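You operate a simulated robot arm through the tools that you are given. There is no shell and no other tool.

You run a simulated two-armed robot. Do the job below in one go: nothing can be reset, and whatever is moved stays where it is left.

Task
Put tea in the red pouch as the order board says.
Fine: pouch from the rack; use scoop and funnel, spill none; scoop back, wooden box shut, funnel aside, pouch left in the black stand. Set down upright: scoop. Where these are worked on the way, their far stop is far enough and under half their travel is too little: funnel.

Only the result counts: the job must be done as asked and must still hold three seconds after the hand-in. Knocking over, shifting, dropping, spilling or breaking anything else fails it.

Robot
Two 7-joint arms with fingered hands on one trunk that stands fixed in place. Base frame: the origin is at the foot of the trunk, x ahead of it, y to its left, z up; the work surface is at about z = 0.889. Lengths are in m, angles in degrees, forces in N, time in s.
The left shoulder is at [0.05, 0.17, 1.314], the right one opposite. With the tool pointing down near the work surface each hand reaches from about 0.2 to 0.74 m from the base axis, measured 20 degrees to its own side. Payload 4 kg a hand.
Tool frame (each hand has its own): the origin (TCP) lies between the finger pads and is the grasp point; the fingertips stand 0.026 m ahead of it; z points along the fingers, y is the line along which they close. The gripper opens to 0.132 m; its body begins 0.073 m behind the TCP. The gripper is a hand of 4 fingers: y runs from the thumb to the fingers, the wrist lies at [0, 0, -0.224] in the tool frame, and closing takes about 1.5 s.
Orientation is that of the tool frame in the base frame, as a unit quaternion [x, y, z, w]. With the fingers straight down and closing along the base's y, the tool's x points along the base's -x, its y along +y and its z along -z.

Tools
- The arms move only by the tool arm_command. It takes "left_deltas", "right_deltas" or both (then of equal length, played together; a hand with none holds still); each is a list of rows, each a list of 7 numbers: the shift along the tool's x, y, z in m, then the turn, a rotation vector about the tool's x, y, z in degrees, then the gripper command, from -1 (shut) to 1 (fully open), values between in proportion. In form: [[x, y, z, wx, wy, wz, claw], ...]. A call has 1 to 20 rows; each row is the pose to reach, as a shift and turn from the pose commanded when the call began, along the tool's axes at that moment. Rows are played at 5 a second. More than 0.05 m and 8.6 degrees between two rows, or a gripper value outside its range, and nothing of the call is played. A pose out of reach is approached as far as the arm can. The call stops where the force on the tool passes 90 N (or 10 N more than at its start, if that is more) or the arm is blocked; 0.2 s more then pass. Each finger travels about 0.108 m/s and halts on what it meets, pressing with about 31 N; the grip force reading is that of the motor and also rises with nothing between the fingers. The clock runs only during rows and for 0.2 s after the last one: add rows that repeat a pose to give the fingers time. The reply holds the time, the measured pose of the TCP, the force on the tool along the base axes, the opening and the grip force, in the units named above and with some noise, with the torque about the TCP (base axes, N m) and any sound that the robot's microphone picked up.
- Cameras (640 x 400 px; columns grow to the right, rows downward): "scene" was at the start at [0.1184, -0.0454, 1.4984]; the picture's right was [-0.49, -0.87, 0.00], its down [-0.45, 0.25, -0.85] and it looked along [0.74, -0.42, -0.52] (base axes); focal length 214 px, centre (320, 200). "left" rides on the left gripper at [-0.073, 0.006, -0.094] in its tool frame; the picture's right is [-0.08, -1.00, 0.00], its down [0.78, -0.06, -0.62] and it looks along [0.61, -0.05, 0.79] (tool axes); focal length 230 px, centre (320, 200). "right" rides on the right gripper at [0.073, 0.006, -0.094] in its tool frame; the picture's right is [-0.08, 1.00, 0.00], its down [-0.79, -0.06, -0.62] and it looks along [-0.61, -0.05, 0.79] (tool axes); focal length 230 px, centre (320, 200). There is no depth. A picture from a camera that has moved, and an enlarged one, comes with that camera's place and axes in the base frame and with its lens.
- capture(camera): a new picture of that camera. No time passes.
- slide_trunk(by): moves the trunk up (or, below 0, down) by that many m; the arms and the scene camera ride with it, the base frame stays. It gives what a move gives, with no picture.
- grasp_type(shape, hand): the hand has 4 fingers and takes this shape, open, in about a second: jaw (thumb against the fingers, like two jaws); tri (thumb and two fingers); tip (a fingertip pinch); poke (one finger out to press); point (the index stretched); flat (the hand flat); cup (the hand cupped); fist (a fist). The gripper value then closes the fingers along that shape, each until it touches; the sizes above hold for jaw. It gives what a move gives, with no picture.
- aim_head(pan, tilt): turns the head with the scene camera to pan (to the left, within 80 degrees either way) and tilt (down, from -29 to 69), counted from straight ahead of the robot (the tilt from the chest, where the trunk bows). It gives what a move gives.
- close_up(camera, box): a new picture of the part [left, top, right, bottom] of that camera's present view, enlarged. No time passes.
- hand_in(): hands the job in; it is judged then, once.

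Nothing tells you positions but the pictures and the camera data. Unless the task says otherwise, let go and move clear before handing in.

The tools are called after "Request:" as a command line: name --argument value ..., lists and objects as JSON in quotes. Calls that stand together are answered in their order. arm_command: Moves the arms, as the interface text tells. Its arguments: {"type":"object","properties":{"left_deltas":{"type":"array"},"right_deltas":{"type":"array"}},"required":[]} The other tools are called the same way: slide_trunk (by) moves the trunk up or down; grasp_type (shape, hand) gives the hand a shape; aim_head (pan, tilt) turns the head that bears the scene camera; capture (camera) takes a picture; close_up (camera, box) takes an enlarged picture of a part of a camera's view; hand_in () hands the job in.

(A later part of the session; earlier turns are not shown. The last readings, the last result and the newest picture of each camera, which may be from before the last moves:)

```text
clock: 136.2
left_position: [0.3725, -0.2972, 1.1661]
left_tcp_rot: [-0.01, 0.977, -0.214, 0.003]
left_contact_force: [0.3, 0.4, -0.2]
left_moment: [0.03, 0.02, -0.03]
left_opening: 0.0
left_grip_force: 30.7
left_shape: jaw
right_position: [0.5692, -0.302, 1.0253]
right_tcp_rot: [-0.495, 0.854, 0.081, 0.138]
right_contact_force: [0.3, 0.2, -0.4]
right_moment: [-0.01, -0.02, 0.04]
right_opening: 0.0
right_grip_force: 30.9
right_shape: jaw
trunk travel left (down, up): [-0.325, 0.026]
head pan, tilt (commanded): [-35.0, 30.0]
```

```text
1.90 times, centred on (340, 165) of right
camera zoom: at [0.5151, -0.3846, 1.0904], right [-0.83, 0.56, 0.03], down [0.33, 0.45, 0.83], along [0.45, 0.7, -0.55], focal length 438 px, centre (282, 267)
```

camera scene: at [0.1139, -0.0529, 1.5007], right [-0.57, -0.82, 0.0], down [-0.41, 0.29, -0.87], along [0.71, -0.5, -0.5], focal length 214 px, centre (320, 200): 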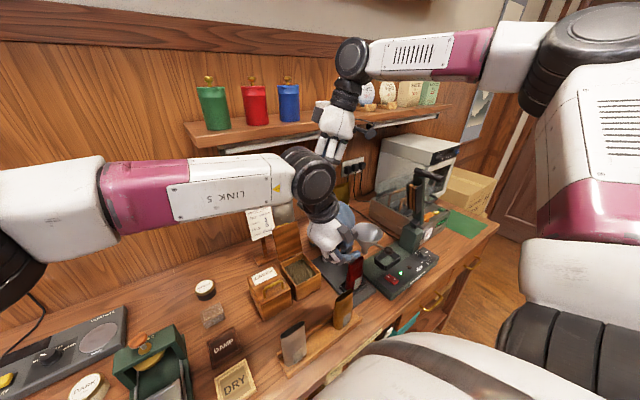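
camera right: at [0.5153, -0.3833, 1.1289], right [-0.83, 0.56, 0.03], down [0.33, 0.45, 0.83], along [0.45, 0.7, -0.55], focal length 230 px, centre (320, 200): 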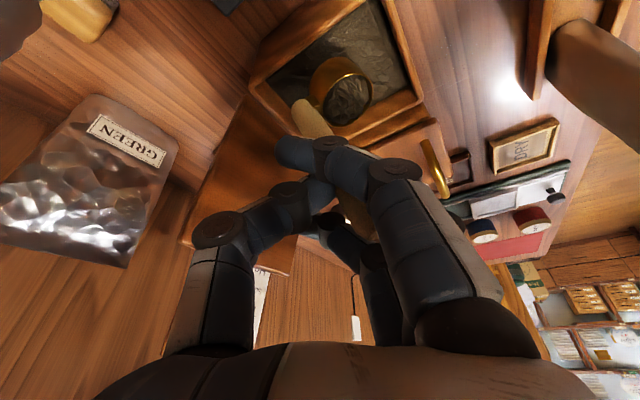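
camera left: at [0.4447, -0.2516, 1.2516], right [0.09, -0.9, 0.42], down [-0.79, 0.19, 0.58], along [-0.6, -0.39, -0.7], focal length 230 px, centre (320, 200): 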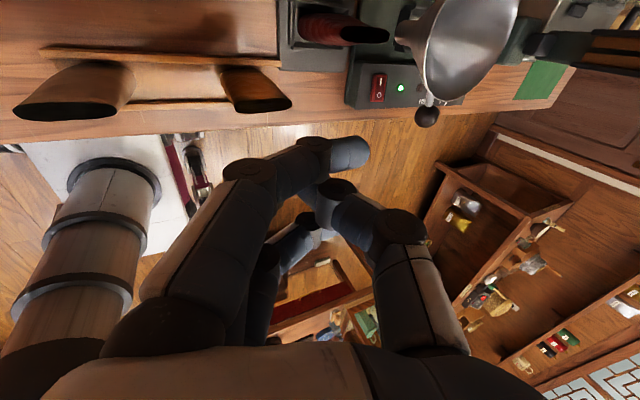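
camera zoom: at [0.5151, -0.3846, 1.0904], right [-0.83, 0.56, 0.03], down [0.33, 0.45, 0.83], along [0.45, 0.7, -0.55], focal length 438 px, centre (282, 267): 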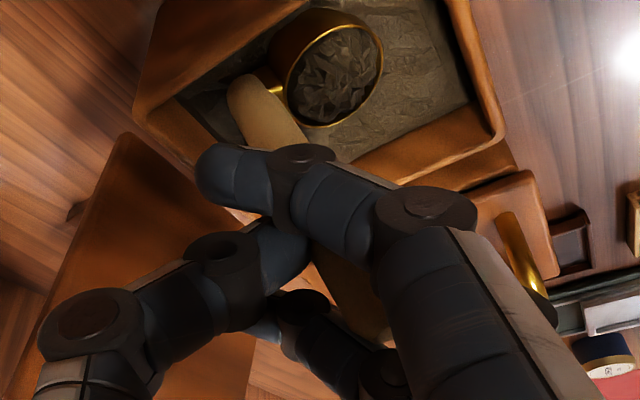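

A little further down, then I release by opening slightly.

Request:
arm_command --right_deltas '[[0.0025, 0, 0.0076, 0, 0, 0, -1], [0.005, 0, 0.0152, 0, 0, 0, -1], [0.0076, 0, 0.0228, 0, 0, 0, -1], [0.0076, 0, 0.0228, 0, 0, 0, -0.95], [0.0076, 0, 0.0228, 0, 0, 0, -0.88], [0.0076, 0, 0.0228, 0, 0, 0, -0.8], [0.0076, 0, 0.0228, 0, 0, 0, -0.7], [0.0076, 0, 0.0228, 0, 0, 0, -0.6], [0.0076, 0, 0.0228, 0, 0, 0, -0.5], [0.0076, 0, 0.0228, 0, 0, 0, -0.45], [0.0076, 0, 0.0228, 0, 0, 0, -0.45]]'

Request:
close_up --camera "scene" --box '[270, 220, 330, 290]'

Request:
close_up --camera "right" --box '[250, 60, 430, 270]'

```text
clock: 138.6
left_position: [0.3718, -0.297, 1.1658]
left_tcp_rot: [-0.011, 0.977, -0.214, 0.002]
left_contact_force: [0.1, 0.6, 0.3]
left_moment: [-0.02, 0.02, 0.0]
left_opening: 0.0001
left_grip_force: 31.2
left_shape: jaw
right_position: [0.5684, -0.3033, 1.0019]
right_tcp_rot: [-0.495, 0.854, 0.081, 0.137]
right_contact_force: [0.8, -0.3, 0.9]
right_moment: [-0.02, 0.02, 0.01]
right_opening: 0.0357
right_grip_force: 0.1
right_shape: jaw
trunk travel left (down, up): [-0.325, 0.026]
head pan, tilt (commanded): [-35.0, 30.0]
```

```text
5.71 times, centred on (300, 255) of scene
camera zoom: at [0.1141, -0.0534, 1.5006], right [-0.57, -0.82, 0.0], down [-0.41, 0.29, -0.87], along [0.71, -0.5, -0.5], focal length 1226 px, centre (434, -114)
```

zoom: 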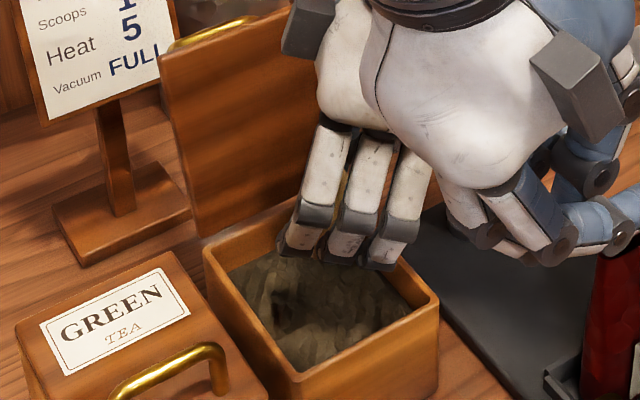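

```text
1.90 times, centred on (340, 165) of right
camera zoom: at [0.514, -0.3858, 1.0669], right [-0.83, 0.56, 0.03], down [0.33, 0.45, 0.83], along [0.45, 0.7, -0.55], focal length 438 px, centre (282, 267)
```

zoom: 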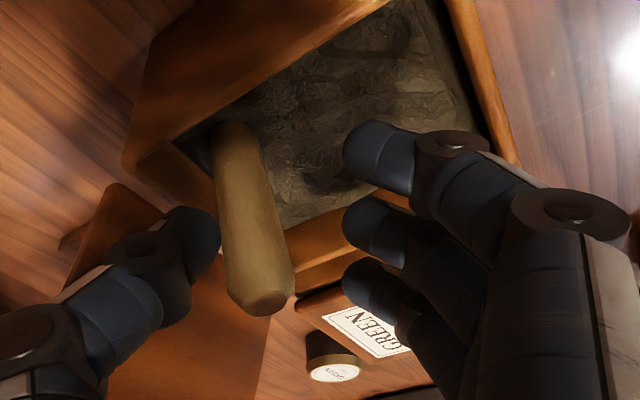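

The scoop stands in the box with its handle up. I lift the right hand clear and retract the left hand to its viewing position.

Request:
arm_command --right_deltas '[[-0.003, 0, -0.0095, 0, 0, 0, -0.45], [-0.008, 0, -0.024, 0, 0, 0, -0.45], [-0.014, 0, -0.042, 0, 0, 0, -0.45], [-0.02, 0, -0.06, 0, 0, 0, -0.45], [-0.026, 0, -0.078, 0, 0, 0, -0.45], [-0.032, 0, -0.096, 0, 0, 0, -0.45], [-0.038, 0, -0.114, 0, 0, 0, -0.45], [-0.044, 0, -0.132, 0, 0, 0, -0.2], [-0.05, 0, -0.15, 0, 0, 0, 0], [-0.0506, 0, -0.1518, 0, 0, 0, 0.2], [-0.0506, 0, -0.1518, 0, 0, 0, 0.2]]' --left_deltas '[[-0.0034, 0.022, -0.0184, 2.3, -4.3, -5.7, -1], [-0.0068, 0.044, -0.037, 4.6, -8.6, -11.5, -1], [-0.01, 0.066, -0.055, 6.9, -12.9, -17.2, -1], [-0.0137, 0.088, -0.074, 9.2, -17.2, -22.9, -1], [-0.017, 0.11, -0.092, 11.4, -21.5, -28.7, -1], [-0.0205, 0.1325, -0.1106, 13.7, -25.8, -34.4, -1], [-0.024, 0.1546, -0.129, 16, -30.1, -40.1, -0.5], [-0.0274, 0.1767, -0.1475, 18.3, -34.4, -45.8, 0], [-0.0308, 0.1988, -0.166, 20.6, -38.7, -51.6, 0.5], [-0.0342, 0.2209, -0.1844, 22.9, -43, -57.3, 1], [-0.0342, 0.2209, -0.1844, 22.9, -43, -57.3, 1]]'

Request:
capture --camera "left"

Request:
close_up --camera "scene" --box '[250, 180, 400, 300]'

Request:
capture --camera "right"

```text
clock: 141.0
left_position: [0.3943, -0.0249, 1.2392]
left_tcp_rot: [-0.528, 0.735, -0.349, 0.244]
left_contact_force: [-0.1, 0.1, 0.7]
left_moment: [-0.02, 0.04, 0.02]
left_opening: 0.1319
left_grip_force: 0.0
left_shape: jaw
right_position: [0.5687, -0.3033, 1.1618]
right_tcp_rot: [-0.495, 0.854, 0.08, 0.138]
right_contact_force: [-1.1, -0.4, -0.5]
right_moment: [0.02, 0.01, 0.02]
right_opening: 0.0787
right_grip_force: 0.2
right_shape: jaw
trunk travel left (down, up): [-0.325, 0.026]
head pan, tilt (commanded): [-35.0, 30.0]
```

```text
taken
camera left: at [0.3479, 0.0688, 1.2929], right [0.63, -0.12, 0.77], down [-0.66, -0.6, 0.45], along [0.4, -0.79, -0.46], focal length 230 px, centre (320, 200)
```

left: 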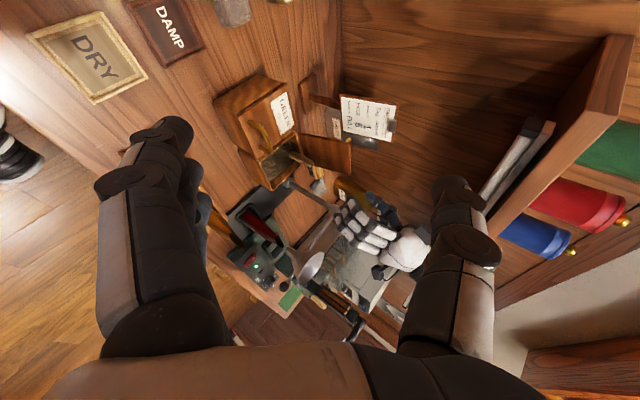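

```text
3.33 times, centred on (325, 240) of scene
camera zoom: at [0.1141, -0.0535, 1.5006], right [-0.57, -0.82, 0.0], down [-0.41, 0.29, -0.87], along [0.71, -0.5, -0.5], focal length 715 px, centre (303, 67)
```

zoom: 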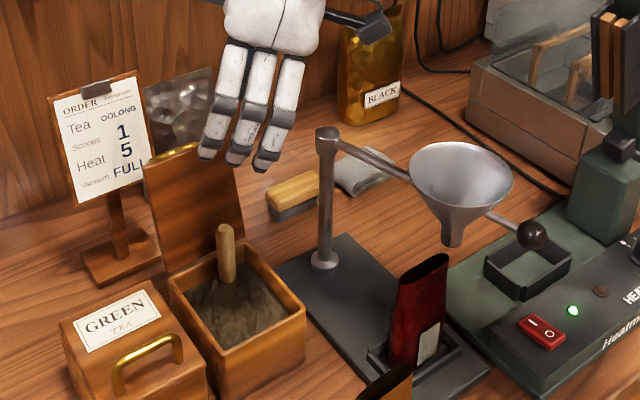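

```text
taken
camera right: at [0.5145, -0.3859, 1.227], right [-0.83, 0.56, 0.03], down [0.33, 0.45, 0.83], along [0.45, 0.7, -0.55], focal length 230 px, centre (320, 200)
```

right: 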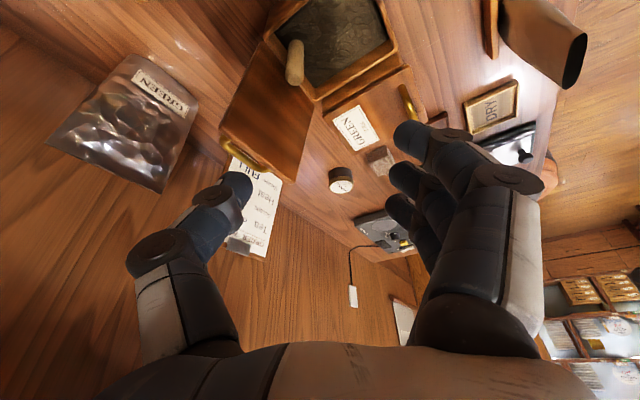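

No tea spilled: the scoop stands upright in the tea, the lid is open, and only the funnel is about 14° off its stop. I bring the empty right hand over the funnel's rod to push it back.

Request:
arm_command --right_deltas '[[0.0, 0, -0.02, 0.9, 2.1, 5.7, 0.2], [0.015, -0.003, -0.035, 1.8, 4.3, 11.4, 0.2], [0.035, -0.007, -0.045, 2.7, 6.4, 17.1, 0.2], [0.055, -0.011, -0.053, 3.6, 8.5, 22.8, 0.2], [0.075, -0.015, -0.06, 4.5, 10.6, 28.5, 0.2], [0.093, -0.02, -0.065, 5.4, 12.8, 34.2, 0.2], [0.107, -0.0235, -0.068, 6.3, 14.9, 39.9, 0.2], [0.115, -0.0246, -0.0694, 7.2, 17, 45.6, 0.2], [0.115, -0.0246, -0.0694, 7.2, 17, 45.6, 0.2]]'

Request:
capture --camera "right"

Request:
close_up --camera "scene" --box '[290, 160, 420, 270]'

```text
clock: 143.0
left_position: [0.3954, -0.0263, 1.2375]
left_tcp_rot: [-0.527, 0.736, -0.349, 0.243]
left_contact_force: [0.2, 0.0, -0.3]
left_moment: [-0.05, 0.03, -0.02]
left_opening: 0.1319
left_grip_force: 0.1
left_shape: jaw
right_position: [0.525, -0.4289, 1.19]
right_tcp_rot: [-0.124, 0.992, 0.004, 0.002]
right_contact_force: [0.1, 0.4, -0.4]
right_moment: [0.0, -0.02, -0.03]
right_opening: 0.0785
right_grip_force: 0.0
right_shape: jaw
trunk travel left (down, up): [-0.325, 0.026]
head pan, tilt (commanded): [-35.0, 30.0]
```

```text
taken
camera right: at [0.4515, -0.4418, 1.2837], right [-0.17, 0.99, 0.01], down [0.78, 0.13, 0.62], along [0.61, 0.11, -0.79], focal length 230 px, centre (320, 200)
```

right: 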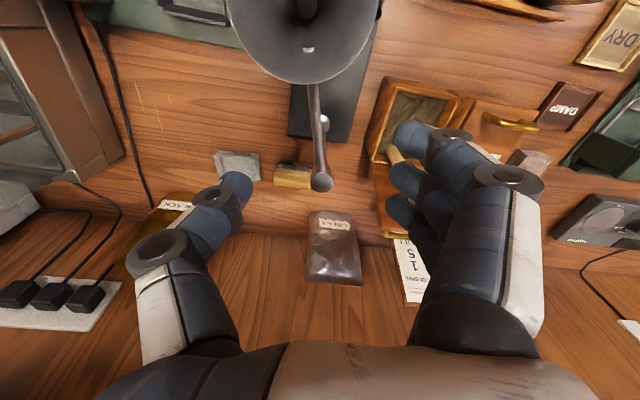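

```text
3.64 times, centred on (355, 215) of scene
camera zoom: at [0.1139, -0.0536, 1.5006], right [-0.57, -0.82, 0.0], down [-0.41, 0.29, -0.87], along [0.71, -0.5, -0.5], focal length 780 px, centre (193, 146)
```

zoom: 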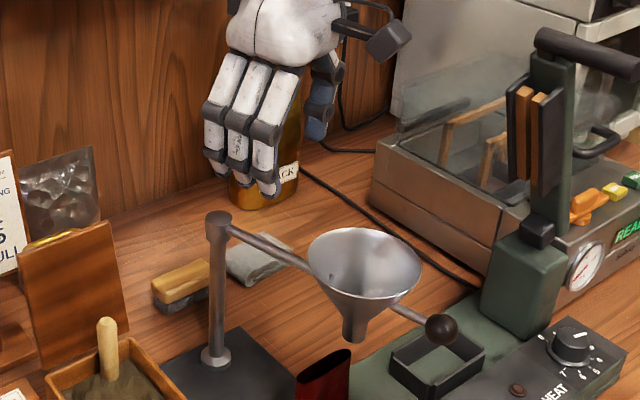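

The rod runs right under the hand's centre plane. I lower, cage it loosely and swing it back toward the stop.

Request:
arm_command --right_deltas '[[0, 0, 0.03, 0, 0, 0, 0.2], [0, 0, 0.06, 0, 0, 0, 0.2], [0, 0, 0.09, 0, 0, 0, 0.2], [0, 0, 0.109, 0, 0, 0, 0.2], [0, 0, 0.109, 0, 0, 0, -0.3], [0, 0, 0.109, 0, 0, 0, -0.75], [0, 0, 0.109, 0, 0, 0, -0.75], [-0.0001, 0.0042, 0.109, 0, 0, 4, -0.75], [-0.0006, 0.0084, 0.109, 0, 0, 8, -0.75], [-0.0013, 0.0125, 0.109, 0, 0, 12, -0.75], [-0.0023, 0.0165, 0.109, 0, 0, 14, -0.75], [-0.003, 0.02, 0.109, 0, 0, 14, -0.75], [-0.0038, 0.0235, 0.109, 0, 0, 14, -0.75], [-0.0045, 0.027, 0.109, 0, 0, 14, -0.75]]'

Request:
capture --camera "right"

Request:
close_up --camera "scene" --box '[290, 160, 420, 270]'

Request:
close_up --camera "left" --box '[240, 170, 380, 310]'

```text
clock: 146.0
left_position: [0.3937, -0.0262, 1.2388]
left_tcp_rot: [-0.526, 0.736, -0.349, 0.243]
left_contact_force: [0.0, -0.5, 0.2]
left_moment: [0.0, 0.03, 0.03]
left_opening: 0.1318
left_grip_force: 0.0
left_shape: jaw
right_position: [0.522, -0.4012, 1.0816]
right_tcp_rot: [-0.001, 1.0, 0.004, 0.001]
right_contact_force: [0.6, -7.7, 2.1]
right_moment: [-0.15, 0.0, -0.03]
right_opening: 0.0194
right_grip_force: 0.1
right_shape: jaw
trunk travel left (down, up): [-0.325, 0.026]
head pan, tilt (commanded): [-35.0, 30.0]
```

```text
taken
camera right: at [0.4488, -0.3958, 1.1748], right [0.07, 1.0, 0.01], down [0.78, -0.06, 0.62], along [0.62, -0.04, -0.79], focal length 230 px, centre (320, 200)
```

right: 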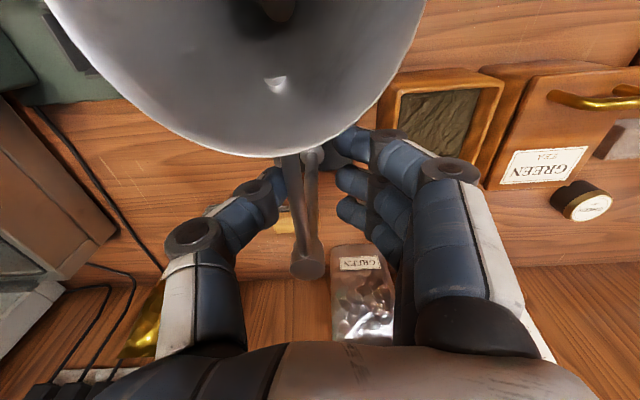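

```text
3.64 times, centred on (355, 215) of scene
camera zoom: at [0.114, -0.0545, 1.5006], right [-0.57, -0.82, 0.0], down [-0.41, 0.29, -0.87], along [0.71, -0.5, -0.5], focal length 780 px, centre (193, 146)
```

zoom: 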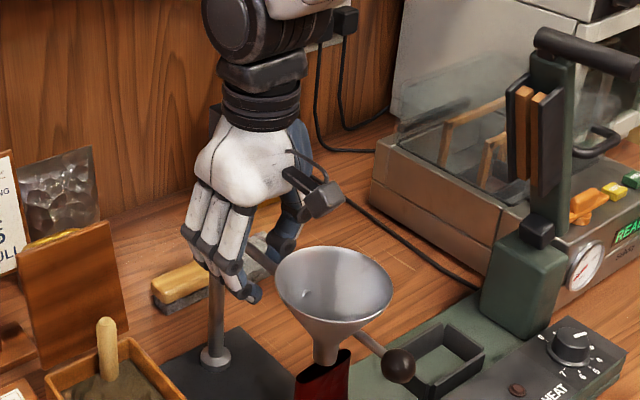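

```text
2.86 times, centred on (310, 240) of left
camera zoom: at [0.348, 0.0676, 1.293], right [0.63, -0.13, 0.77], down [-0.67, -0.6, 0.45], along [0.4, -0.79, -0.46], focal length 657 px, centre (349, 86)
```

zoom: 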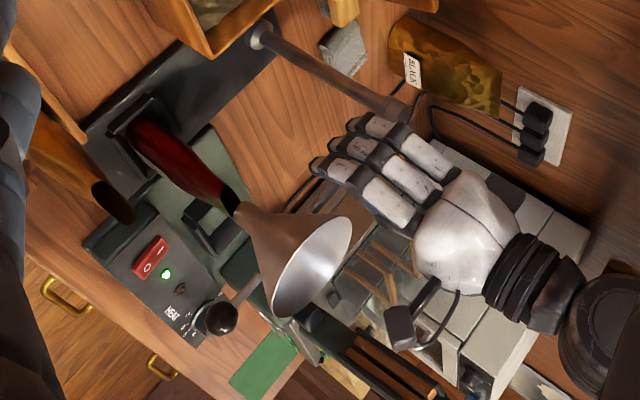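

The funnel is back at its stop with the spout over the pouch mouth. I open and lift off.

Request:
arm_command --right_deltas '[[0, -0.004, 0, 0, 0, 0, -0.3], [0, -0.006, 0, 0, 0, 0, 0.2], [0, -0.006, -0.01, 0, 0, 0, 0.2], [0, -0.006, -0.04, 0, 0, 0, 0.2], [0, -0.006, -0.08, 0, 0, 0, 0.2], [0, -0.006, -0.12, 0, 0, 0, 0.2], [0, -0.006, -0.14, 0, 0, 0, 0.2]]'

Request:
close_up --camera "scene" --box '[250, 190, 410, 310]'

Request:
close_up --camera "right" --box '[200, 0, 460, 200]'

Request:
close_up --camera "left" --box '[230, 120, 330, 210]'

```text
clock: 147.6
left_position: [0.3948, -0.0252, 1.2393]
left_tcp_rot: [-0.527, 0.736, -0.348, 0.243]
left_contact_force: [0.2, 0.4, 0.5]
left_moment: [0.0, 0.0, 0.01]
left_opening: 0.1318
left_grip_force: 0.0
left_shape: jaw
right_position: [0.5225, -0.407, 1.2223]
right_tcp_rot: [-0.003, 1.0, 0.003, 0.0]
right_contact_force: [0.2, 0.1, -0.3]
right_moment: [-0.01, 0.0, -0.01]
right_opening: 0.0787
right_grip_force: 0.0
right_shape: jaw
trunk travel left (down, up): [-0.325, 0.026]
head pan, tilt (commanded): [-35.0, 30.0]
```

```text
3.33 times, centred on (330, 250) of scene
camera zoom: at [0.1141, -0.0533, 1.5006], right [-0.57, -0.82, 0.0], down [-0.41, 0.29, -0.87], along [0.71, -0.5, -0.5], focal length 715 px, centre (287, 33)
```

zoom: 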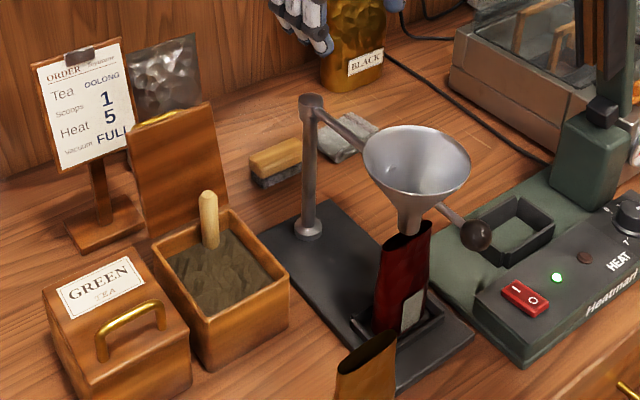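

```text
2.00 times, centred on (330, 100) of right
camera zoom: at [0.4491, -0.4008, 1.3148], right [0.07, 1.0, 0.01], down [0.78, -0.06, 0.62], along [0.62, -0.04, -0.79], focal length 460 px, centre (300, 400)
```

zoom: 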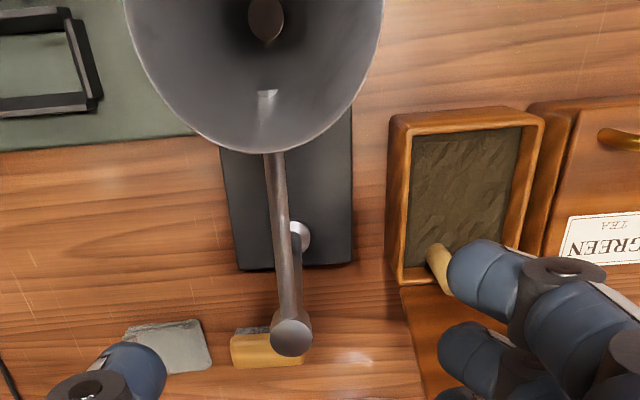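

```text
4.44 times, centred on (280, 165) of left
camera zoom: at [0.348, 0.0687, 1.2929], right [0.63, -0.13, 0.77], down [-0.67, -0.6, 0.45], along [0.4, -0.79, -0.46], focal length 1022 px, centre (498, 356)
```

zoom: 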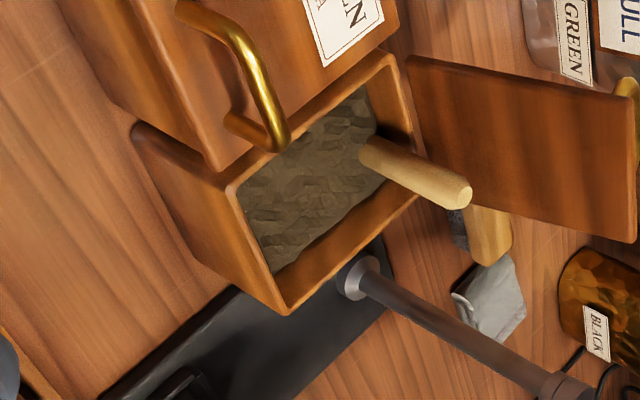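

Funnel at its stop, scoop upright in the box near its back wall. I'll first hook the handle lightly and pull the scoop toward the middle of the box so there is room for a proper grip. I bring the right hand to a pitched hover in front of the box.

Request:
arm_command --right_deltas '[[0, 0.02, 0, 0, -6, 0, 0.2], [0, 0.045, 0, 0, -12, 0, 0.2], [0, 0.07, 0, 0, -18, 0, 0.0], [0, 0.095, 0.005, 0, -24, 0, -0.25], [0.008, 0.107, 0.02, 0, -30, 0, -0.25], [0.016, 0.107, 0.05, 0, -36, 0, -0.25], [0.024, 0.107, 0.08, 0, -42, 0, -0.25], [0.0325, 0.107, 0.11, 0, -45, 0, -0.25], [0.0325, 0.107, 0.12, 0, -45, 0, -0.25], [0.0325, 0.107, 0.12, 0, -45, 0, -0.25]]'

Request:
capture --camera "right"

Request:
close_up --camera "scene" --box '[240, 190, 360, 310]'

```text
clock: 149.8
left_position: [0.3949, -0.0252, 1.2387]
left_tcp_rot: [-0.528, 0.735, -0.348, 0.244]
left_contact_force: [0.2, -0.4, 0.0]
left_moment: [0.0, 0.0, -0.03]
left_opening: 0.1317
left_grip_force: 0.0
left_shape: jaw
right_position: [0.4897, -0.2994, 1.1036]
right_tcp_rot: [0.0, 0.924, 0.003, 0.383]
right_contact_force: [-0.6, 0.1, -0.2]
right_moment: [-0.03, 0.0, -0.01]
right_opening: 0.0504
right_grip_force: 0.2
right_shape: jaw
trunk travel left (down, up): [-0.325, 0.026]
head pan, tilt (commanded): [-35.0, 30.0]
```

```text
taken
camera right: at [0.3721, -0.2939, 1.1171], right [0.05, 1.0, 0.06], down [0.12, -0.07, 0.99], along [0.99, -0.04, -0.12], focal length 230 px, centre (320, 200)
```

right: 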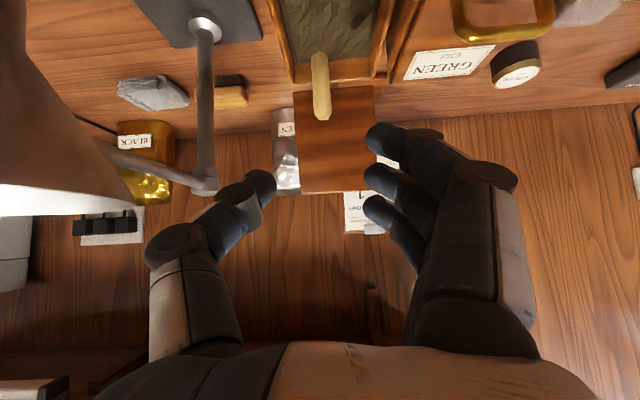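

```text
3.33 times, centred on (300, 250) of scene
camera zoom: at [0.1141, -0.0534, 1.5006], right [-0.57, -0.82, 0.0], down [-0.41, 0.29, -0.87], along [0.71, -0.5, -0.5], focal length 715 px, centre (387, 33)
```

zoom: 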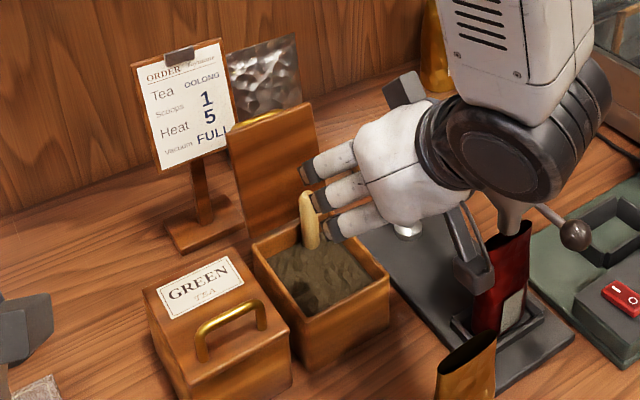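

The handle is straight ahead. I advance around it with the fingers half open.

Request:
arm_command --right_deltas '[[0.002, 0.0015, 0.03, 0, 0, 0, -0.25], [0.004, 0.0015, 0.06, 0, 0, 0, -0.25], [0.006, 0.0015, 0.09, 0, 0, 0, -0.25], [0.008, 0.0015, 0.12, 0, 0, 0, -0.25], [0.0094, 0.0015, 0.145, 0, 0, 0, -0.25], [0.0094, 0.0015, 0.15, 0, 0, 0, -0.25]]'

Request:
capture --camera "right"

Request:
close_up --camera "left" --box '[240, 120, 340, 210]'

Request:
close_up --camera "scene" --box '[260, 210, 340, 290]'

```text
clock: 151.2
left_position: [0.3906, -0.0249, 1.2395]
left_tcp_rot: [-0.526, 0.735, -0.35, 0.244]
left_contact_force: [0.0, 0.4, 0.1]
left_moment: [0.04, 0.01, 0.0]
left_opening: 0.1319
left_grip_force: 0.1
left_shape: jaw
right_position: [0.5862, -0.296, 0.9915]
right_tcp_rot: [-0.001, 0.923, 0.003, 0.384]
right_contact_force: [-25.0, 2.8, 12.8]
right_moment: [0.42, -0.51, 0.92]
right_opening: 0.0507
right_grip_force: 0.1
right_shape: jaw
trunk travel left (down, up): [-0.325, 0.026]
head pan, tilt (commanded): [-35.0, 30.0]
```

```text
taken
camera right: at [0.4676, -0.291, 1.0055], right [0.05, 1.0, 0.06], down [0.12, -0.07, 0.99], along [0.99, -0.04, -0.12], focal length 230 px, centre (320, 200)
```

right: 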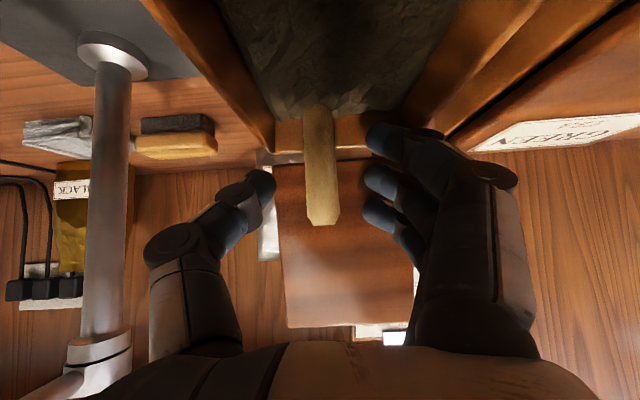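

```text
4.44 times, centred on (290, 165) of left
camera zoom: at [0.3445, 0.0693, 1.2941], right [0.63, -0.13, 0.77], down [-0.67, -0.6, 0.45], along [0.4, -0.79, -0.46], focal length 1022 px, centre (453, 356)
```

zoom: 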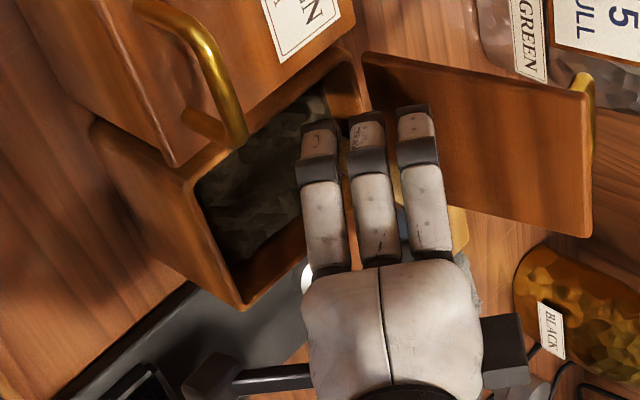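

```text
5.00 times, centred on (300, 250) of scene
camera zoom: at [0.1099, -0.0526, 1.5011], right [-0.57, -0.82, 0.0], down [-0.41, 0.29, -0.87], along [0.71, -0.5, -0.5], focal length 1072 px, centre (420, -50)
```

zoom: 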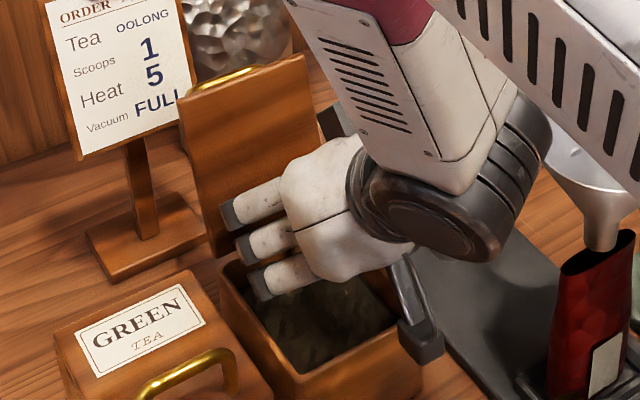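

The fingertips just touch the lid, with the handle between thumb and fingers. I ease back 2 mm and close on the handle.

Request:
arm_command --right_deltas '[[0.0014, 0, -0.0016, 0, 0, 0, -0.3], [0.0014, 0, -0.0016, 0, 0, 0, -0.5], [0.0014, 0, -0.0016, 0, 0, 0, -0.65], [0.0014, 0, -0.0016, 0, 0, 0, -0.8], [0.0014, 0, -0.0016, 0, 0, 0, -1], [0.0014, 0, -0.0016, 0, 0, 0, -1]]'

Request:
close_up --camera "right" --box '[240, 80, 420, 280]'

Request:
close_up --camera "left" --box '[240, 120, 340, 210]'

```text
clock: 152.6
left_position: [0.3914, -0.0238, 1.2389]
left_tcp_rot: [-0.526, 0.736, -0.35, 0.244]
left_contact_force: [0.2, -1.6, 0.6]
left_moment: [0.0, 0.01, 0.01]
left_opening: 0.132
left_grip_force: 0.0
left_shape: jaw
right_position: [0.5855, -0.2965, 0.9921]
right_tcp_rot: [-0.001, 0.923, 0.003, 0.385]
right_contact_force: [-21.4, 7.2, 3.2]
right_moment: [0.12, -0.17, 0.79]
right_opening: 0.0088
right_grip_force: 31.4
right_shape: jaw
trunk travel left (down, up): [-0.325, 0.026]
head pan, tilt (commanded): [-35.0, 30.0]
```

```text
2.00 times, centred on (330, 180) of right
camera zoom: at [0.4671, -0.2903, 1.0051], right [0.05, 1.0, 0.06], down [0.12, -0.07, 0.99], along [0.99, -0.04, -0.12], focal length 460 px, centre (300, 240)
```

zoom: 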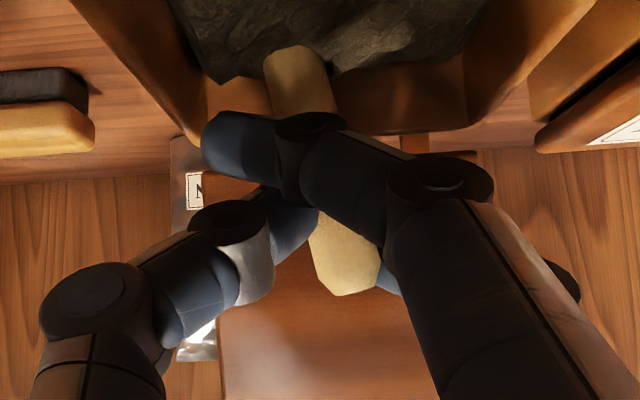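

```text
4.44 times, centred on (290, 165) of left
camera zoom: at [0.345, 0.0693, 1.2938], right [0.63, -0.13, 0.77], down [-0.67, -0.6, 0.45], along [0.4, -0.79, -0.46], focal length 1022 px, centre (453, 356)
```

zoom: 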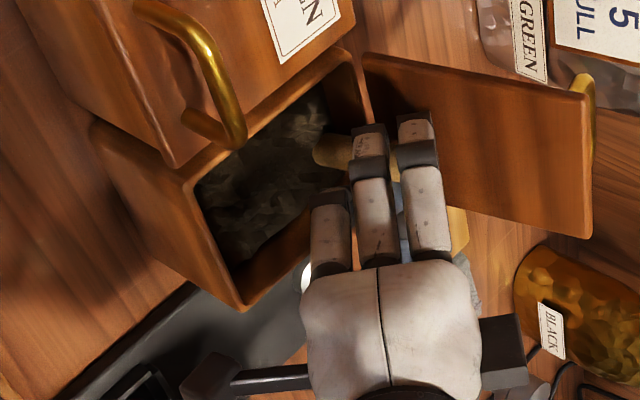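

The handle is captured, though leaning a bit. I pull the scoop about 4 cm toward the front of the box, then let go gently.

Request:
arm_command --right_deltas '[[0.004, 0, -0.005, 0, 0, 0, -1], [0.009, 0, -0.011, 0, 0, 0, -1], [0.014, 0, -0.017, 0, 0, 0, -1], [0.019, 0, -0.023, 0, 0, 0, -1], [0.024, 0, -0.029, 0, 0, 0, -1], [0.0269, 0, -0.0325, 0, 0, 0, -1], [0.0269, 0, -0.0325, 0, 0, 0, -1]]'

Request:
close_up --camera "right" --box '[240, 60, 420, 280]'

Request:
close_up --camera "scene" --box '[260, 210, 340, 290]'

```text
clock: 154.2
left_position: [0.3944, -0.0249, 1.2381]
left_tcp_rot: [-0.528, 0.735, -0.349, 0.243]
left_contact_force: [-0.9, -0.1, 0.7]
left_moment: [0.01, 0.0, -0.01]
left_opening: 0.1316
left_grip_force: 0.1
left_shape: jaw
right_position: [0.5453, -0.2972, 0.9938]
right_tcp_rot: [0.0, 0.923, 0.004, 0.384]
right_contact_force: [3.8, -1.7, 10.0]
right_moment: [0.13, -0.24, -0.07]
right_opening: 0.0069
right_grip_force: 31.2
right_shape: jaw
trunk travel left (down, up): [-0.325, 0.026]
head pan, tilt (commanded): [-35.0, 30.0]
```

```text
1.82 times, centred on (330, 170) of right
camera zoom: at [0.4276, -0.2918, 1.0076], right [0.05, 1.0, 0.06], down [0.12, -0.07, 0.99], along [0.99, -0.04, -0.12], focal length 418 px, centre (302, 254)
```

zoom: 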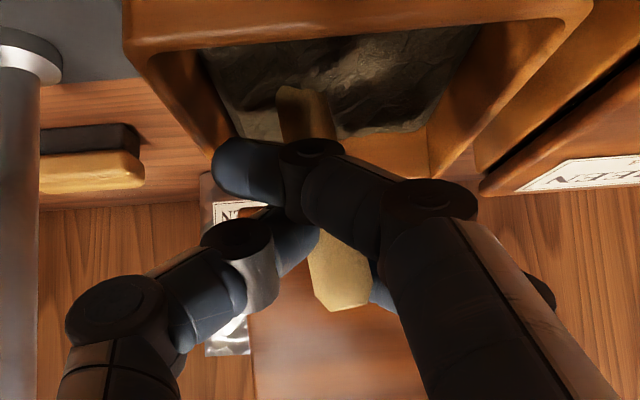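

```text
5.00 times, centred on (300, 250) of scene
camera zoom: at [0.1138, -0.0532, 1.5007], right [-0.57, -0.82, 0.0], down [-0.41, 0.29, -0.87], along [0.71, -0.5, -0.5], focal length 1072 px, centre (420, -50)
```

zoom: 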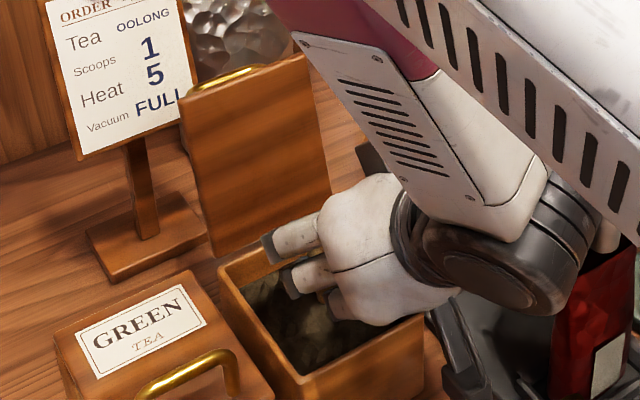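

The scoop followed. I release slowly and back the hand off.

Request:
arm_command --right_deltas '[[0, 0, -0.001, 0, 0, 0, -0.9], [0, 0, -0.002, 0, 0, 0, -0.8], [0, 0, -0.002, 0, 0, 0, -0.7], [0, 0, -0.002, 0, 0, 0, -0.6], [0, 0, -0.002, 0, 0, 0, -0.5], [0, 0, -0.002, 0, 0, 0, -0.4], [0, 0, -0.002, 0, 0, 0, -0.25], [0, 0, -0.002, 0, 0, 0, -0.1], [0, 0, -0.02, 0, 0, 0, -0.1], [0, 0, -0.05, 0, 0, 0, -0.1], [0, 0, -0.09, 0, 0, 0, -0.1], [0, 0, -0.12, 0, 0, 0, -0.1], [0, 0, -0.12, 0, 0, 0, -0.1]]'

Request:
capture --camera "right"

Request:
close_up --camera "scene" --box '[250, 200, 350, 300]'

Request:
close_up --camera "left" --box '[230, 120, 330, 210]'

```text
clock: 157.0
left_position: [0.3954, -0.0234, 1.2382]
left_tcp_rot: [-0.528, 0.735, -0.349, 0.243]
left_contact_force: [-0.2, -0.4, -0.1]
left_moment: [0.0, 0.04, 0.02]
left_opening: 0.1317
left_grip_force: 0.0
left_shape: jaw
right_position: [0.4581, -0.3014, 1.0775]
right_tcp_rot: [0.006, 0.924, 0.005, 0.382]
right_contact_force: [0.3, 0.8, 0.5]
right_moment: [-0.03, 0.0, 0.0]
right_opening: 0.0587
right_grip_force: 0.0
right_shape: jaw
trunk travel left (down, up): [-0.325, 0.026]
head pan, tilt (commanded): [-35.0, 30.0]
```

```text
taken
camera right: at [0.3409, -0.2949, 1.0919], right [0.06, 1.0, 0.07], down [0.12, -0.08, 0.99], along [0.99, -0.05, -0.12], focal length 230 px, centre (320, 200)
```

right: 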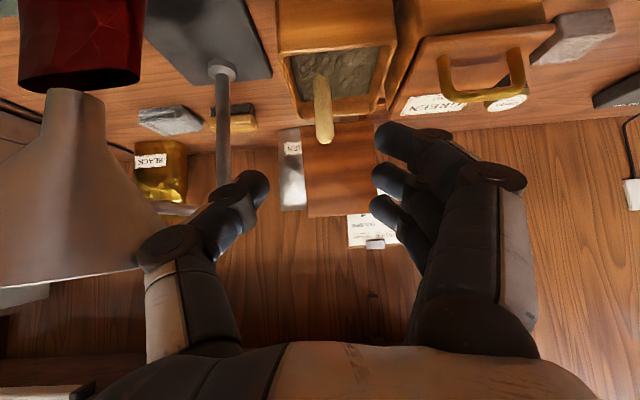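

```text
4.00 times, centred on (300, 250) of scene
camera zoom: at [0.1145, -0.0534, 1.5006], right [-0.57, -0.82, 0.0], down [-0.41, 0.29, -0.87], along [0.71, -0.5, -0.5], focal length 858 px, centre (400, 0)
```

zoom: 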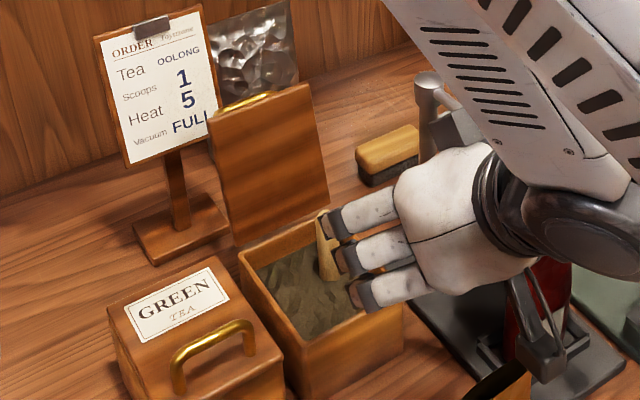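

```text
4.44 times, centred on (280, 165) of left
camera zoom: at [0.3484, 0.0685, 1.2928], right [0.63, -0.13, 0.77], down [-0.67, -0.6, 0.45], along [0.4, -0.79, -0.46], focal length 1022 px, centre (498, 356)
```

zoom: 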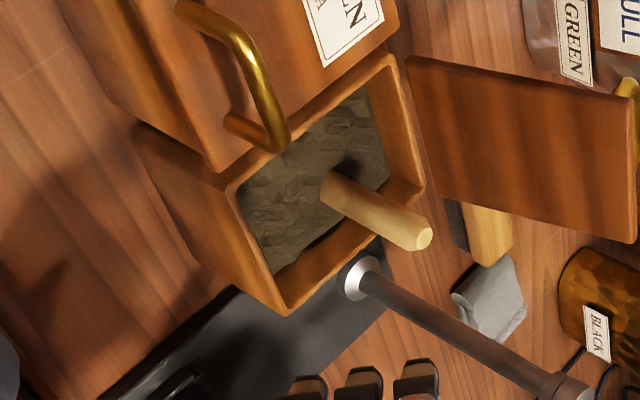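

The scoop now stands nearer the middle, handle upright at about (0.567, −0.297). I bring the hand straight above it, pointing down and turned 30°, for a centred thumb-to-middle pinch where the other two fingers pass clear on either side.

Request:
arm_command --right_deltas '[[-0.02, 0, -0.02, 0, 0, 0, -0.1], [-0.04, 0, -0.04, 0, 0, 0, -0.1], [-0.055, 0.0005, -0.045, -1.5, 5.5, -3.5, -0.1], [-0.065, 0.001, -0.035, -3, 11, -7.1, -0.1], [-0.075, 0.0015, -0.025, -4.4, 16.5, -10.6, -0.1], [-0.085, 0.002, -0.01, -5.9, 22, -14.2, -0.1], [-0.095, 0.003, 0.005, -7.4, 27.4, -17.7, -0.1], [-0.102, 0.0035, 0.018, -8.9, 33, -21.3, -0.1], [-0.109, 0.004, 0.03, -10.3, 38.4, -24.8, -0.1], [-0.1143, 0.0044, 0.04, -11.8, 43.9, -28.4, -0.1], [-0.1143, 0.0044, 0.04, -11.8, 43.9, -28.4, -0.1]]'

Request:
capture --camera "right"

Request:
close_up --camera "scene" --box '[250, 180, 350, 280]'

```text
clock: 159.4
left_position: [0.3944, -0.0249, 1.2384]
left_tcp_rot: [-0.527, 0.735, -0.349, 0.243]
left_contact_force: [-0.3, -0.4, -0.8]
left_moment: [0.01, 0.02, 0.0]
left_opening: 0.1319
left_grip_force: 0.1
left_shape: jaw
right_position: [0.5693, -0.3083, 1.1337]
right_tcp_rot: [-0.242, 0.97, 0.015, 0.01]
right_contact_force: [0.1, -0.4, 0.4]
right_moment: [-0.02, -0.02, -0.05]
right_opening: 0.0589
right_grip_force: 0.1
right_shape: jaw
right hand out of reach, approached as far as the arm can: row 2
trunk travel left (down, up): [-0.325, 0.026]
head pan, tilt (commanded): [-35.0, 30.0]
```

```text
taken
camera right: at [0.5005, -0.3406, 1.2249], right [-0.4, 0.92, 0.03], down [0.71, 0.29, 0.64], along [0.57, 0.28, -0.77], focal length 230 px, centre (320, 200)
```

right: 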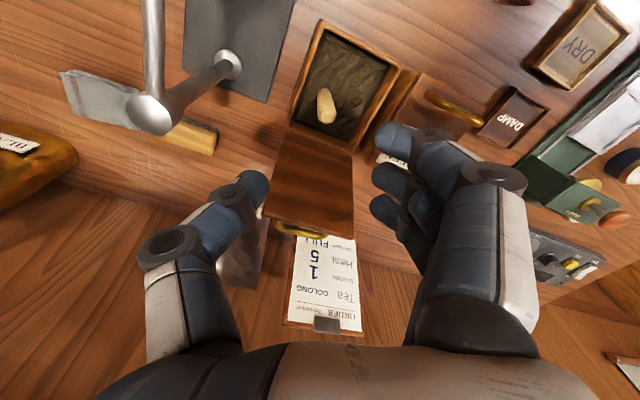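

```text
4.00 times, centred on (300, 230) of scene
camera zoom: at [0.1136, -0.0533, 1.5007], right [-0.57, -0.82, 0.0], down [-0.41, 0.29, -0.87], along [0.71, -0.5, -0.5], focal length 858 px, centre (400, 80)
```

zoom: 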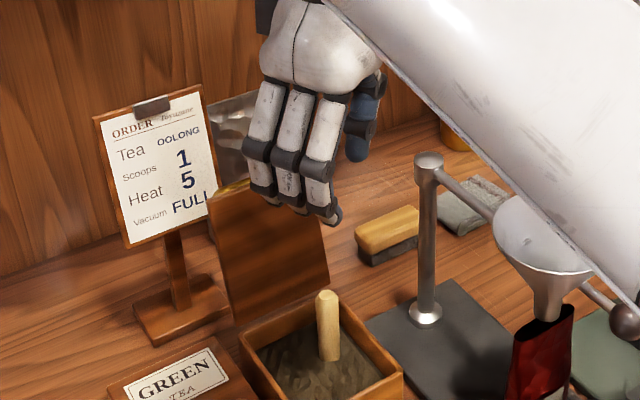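

The hand is above the scoop. I zoom to locate the handle top relative to the hand.

Request:
close_up --camera "right" --box '[285, 60, 385, 150]'

Request:
close_up --camera "left" --box '[250, 120, 370, 230]'

```text
4.44 times, centred on (335, 105) of right
camera zoom: at [0.5005, -0.3406, 1.2249], right [-0.4, 0.92, 0.03], down [0.71, 0.29, 0.64], along [0.57, 0.28, -0.77], focal length 1022 px, centre (253, 622)
```

zoom: 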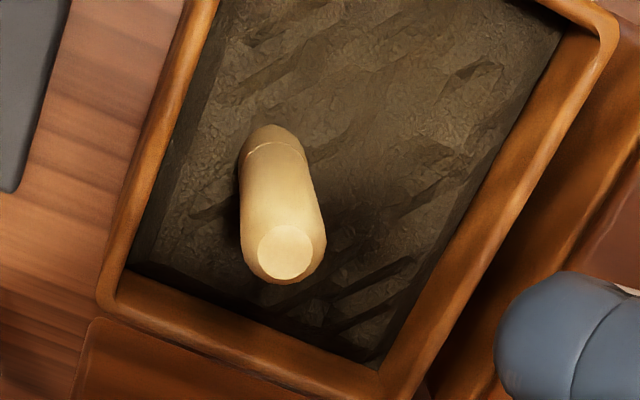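

```text
3.64 times, centred on (310, 175) of left
camera zoom: at [0.3476, 0.0687, 1.2931], right [0.63, -0.13, 0.77], down [-0.67, -0.6, 0.45], along [0.4, -0.79, -0.46], focal length 837 px, centre (356, 291)
```

zoom: 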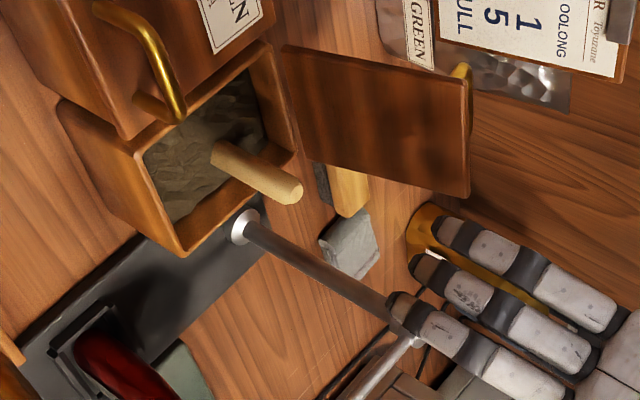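

The handle is at about (0.567, −0.298). I square the hand and descend partway, just above the handle top.

Request:
arm_command --right_deltas '[[-0.0005, 0.003, 0.01, 0.7, 0.8, 0, -0.1], [-0.0012, 0.006, 0.03, 1.4, 1.5, 0, -0.1], [-0.002, 0.008, 0.055, 1.4, 1.5, 0, -0.1], [-0.0024, 0.008, 0.078, 1.4, 1.5, 0, -0.1], [-0.0024, 0.008, 0.084, 1.4, 1.5, 0, -0.1], [-0.0024, 0.008, 0.084, 1.4, 1.5, 0, -0.1]]'

Request:
close_up --camera "right" --box '[240, 80, 440, 240]'

Request:
close_up --camera "scene" --box '[270, 210, 340, 280]'

```text
clock: 160.8
left_position: [0.3943, -0.0253, 1.2383]
left_tcp_rot: [-0.528, 0.736, -0.349, 0.243]
left_contact_force: [-0.9, -0.2, -0.2]
left_moment: [0.01, -0.01, 0.01]
left_opening: 0.132
left_grip_force: 0.0
left_shape: jaw
right_position: [0.5665, -0.3063, 1.0498]
right_tcp_rot: [-0.232, 0.973, 0.003, 0.001]
right_contact_force: [-0.6, 0.4, -0.4]
right_moment: [0.0, 0.01, 0.04]
right_opening: 0.0591
right_grip_force: 0.1
right_shape: jaw
trunk travel left (down, up): [-0.325, 0.026]
head pan, tilt (commanded): [-35.0, 30.0]
```

```text
2.50 times, centred on (340, 160) of right
camera zoom: at [0.4988, -0.3353, 1.1425], right [-0.38, 0.93, 0.01], down [0.73, 0.29, 0.62], along [0.57, 0.24, -0.79], focal length 575 px, centre (270, 300)
```

zoom: 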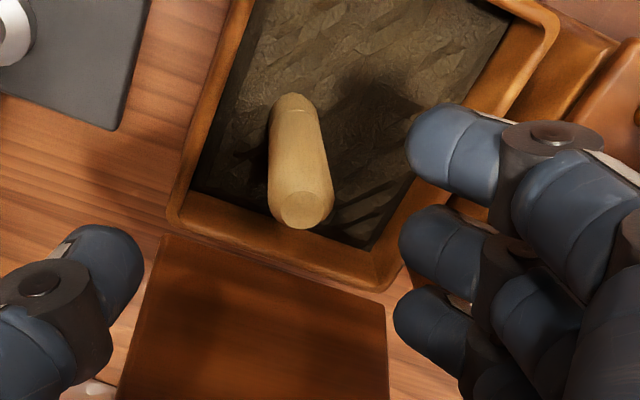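

```text
5.71 times, centred on (305, 245) of scene
camera zoom: at [0.1142, -0.0534, 1.5006], right [-0.57, -0.82, 0.0], down [-0.41, 0.29, -0.87], along [0.71, -0.5, -0.5], focal length 1226 px, centre (406, -57)
```

zoom: 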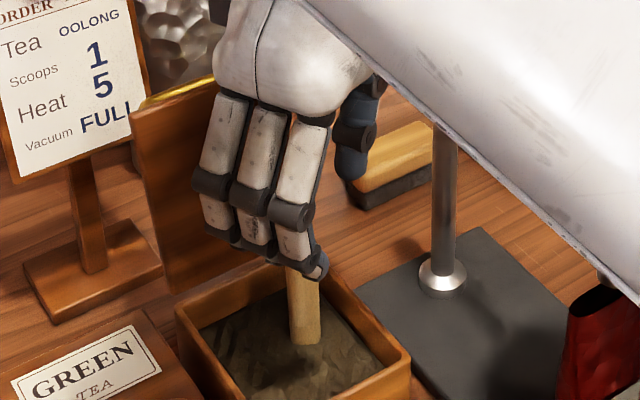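

Comparing views, the thumb–middle plane sits about 6–7 mm to one side of the tool axis, which explains the earlier slips; the handle is now almost exactly in that plane. I centre it in the closing direction and descend around it.

Request:
arm_command --right_deltas '[[0.001, 0.004, 0.0, 0, 0, 0, -0.1], [0.0015, 0.008, 0.01, 0, 0, 0, -0.1], [0.0015, 0.008, 0.03, 0, 0, 0, -0.1], [0.0015, 0.008, 0.048, 0, 0, 0, -0.1], [0.0015, 0.008, 0.057, 0, 0, 0, -0.1], [0.0015, 0.008, 0.057, 0, 0, 0, -0.1]]'

Request:
close_up --camera "right" --box '[220, 80, 440, 280]'

Request:
close_up --camera "scene" --box '[270, 220, 340, 290]'

Request:
close_up --camera "left" --box '[250, 130, 330, 200]'

```text
clock: 162.2
left_position: [0.3938, -0.0257, 1.2387]
left_tcp_rot: [-0.527, 0.736, -0.349, 0.243]
left_contact_force: [-0.9, 0.3, 0.2]
left_moment: [0.02, 0.0, -0.01]
left_opening: 0.1319
left_grip_force: 0.0
left_shape: jaw
right_position: [0.5604, -0.3028, 0.9928]
right_tcp_rot: [-0.229, 0.973, 0.0, 0.0]
right_contact_force: [0.2, -0.2, 0.0]
right_moment: [-0.02, 0.0, 0.02]
right_opening: 0.0585
right_grip_force: 0.1
right_shape: jaw
trunk travel left (down, up): [-0.325, 0.026]
head pan, tilt (commanded): [-35.0, 30.0]
```

```text
2.00 times, centred on (330, 180) of right
camera zoom: at [0.493, -0.3315, 1.0863], right [-0.38, 0.93, 0.0], down [0.73, 0.3, 0.62], along [0.57, 0.23, -0.79], focal length 460 px, centre (300, 240)
```

zoom: 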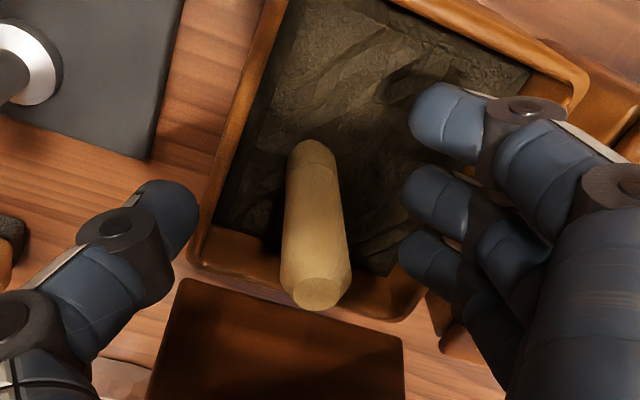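

```text
5.71 times, centred on (305, 255) of scene
camera zoom: at [0.1142, -0.0535, 1.5006], right [-0.57, -0.82, 0.0], down [-0.41, 0.29, -0.87], along [0.71, -0.5, -0.5], focal length 1226 px, centre (406, -114)
```

zoom: 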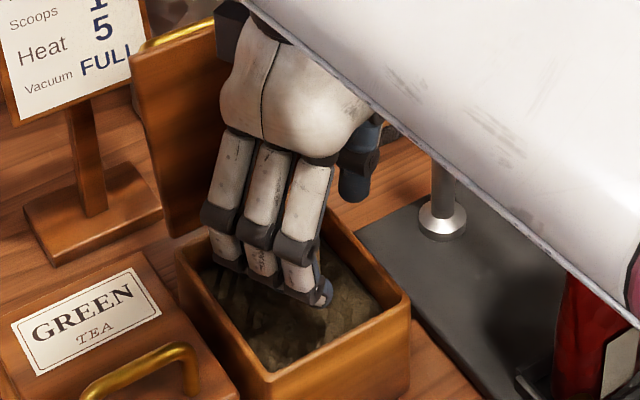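

```text
5.71 times, centred on (290, 165) of left
camera zoom: at [0.3481, 0.0685, 1.2929], right [0.63, -0.13, 0.77], down [-0.67, -0.6, 0.45], along [0.4, -0.79, -0.46], focal length 1315 px, centre (491, 400)
```

zoom: 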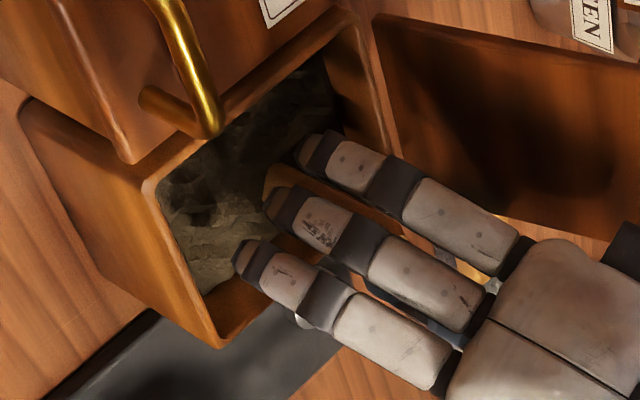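

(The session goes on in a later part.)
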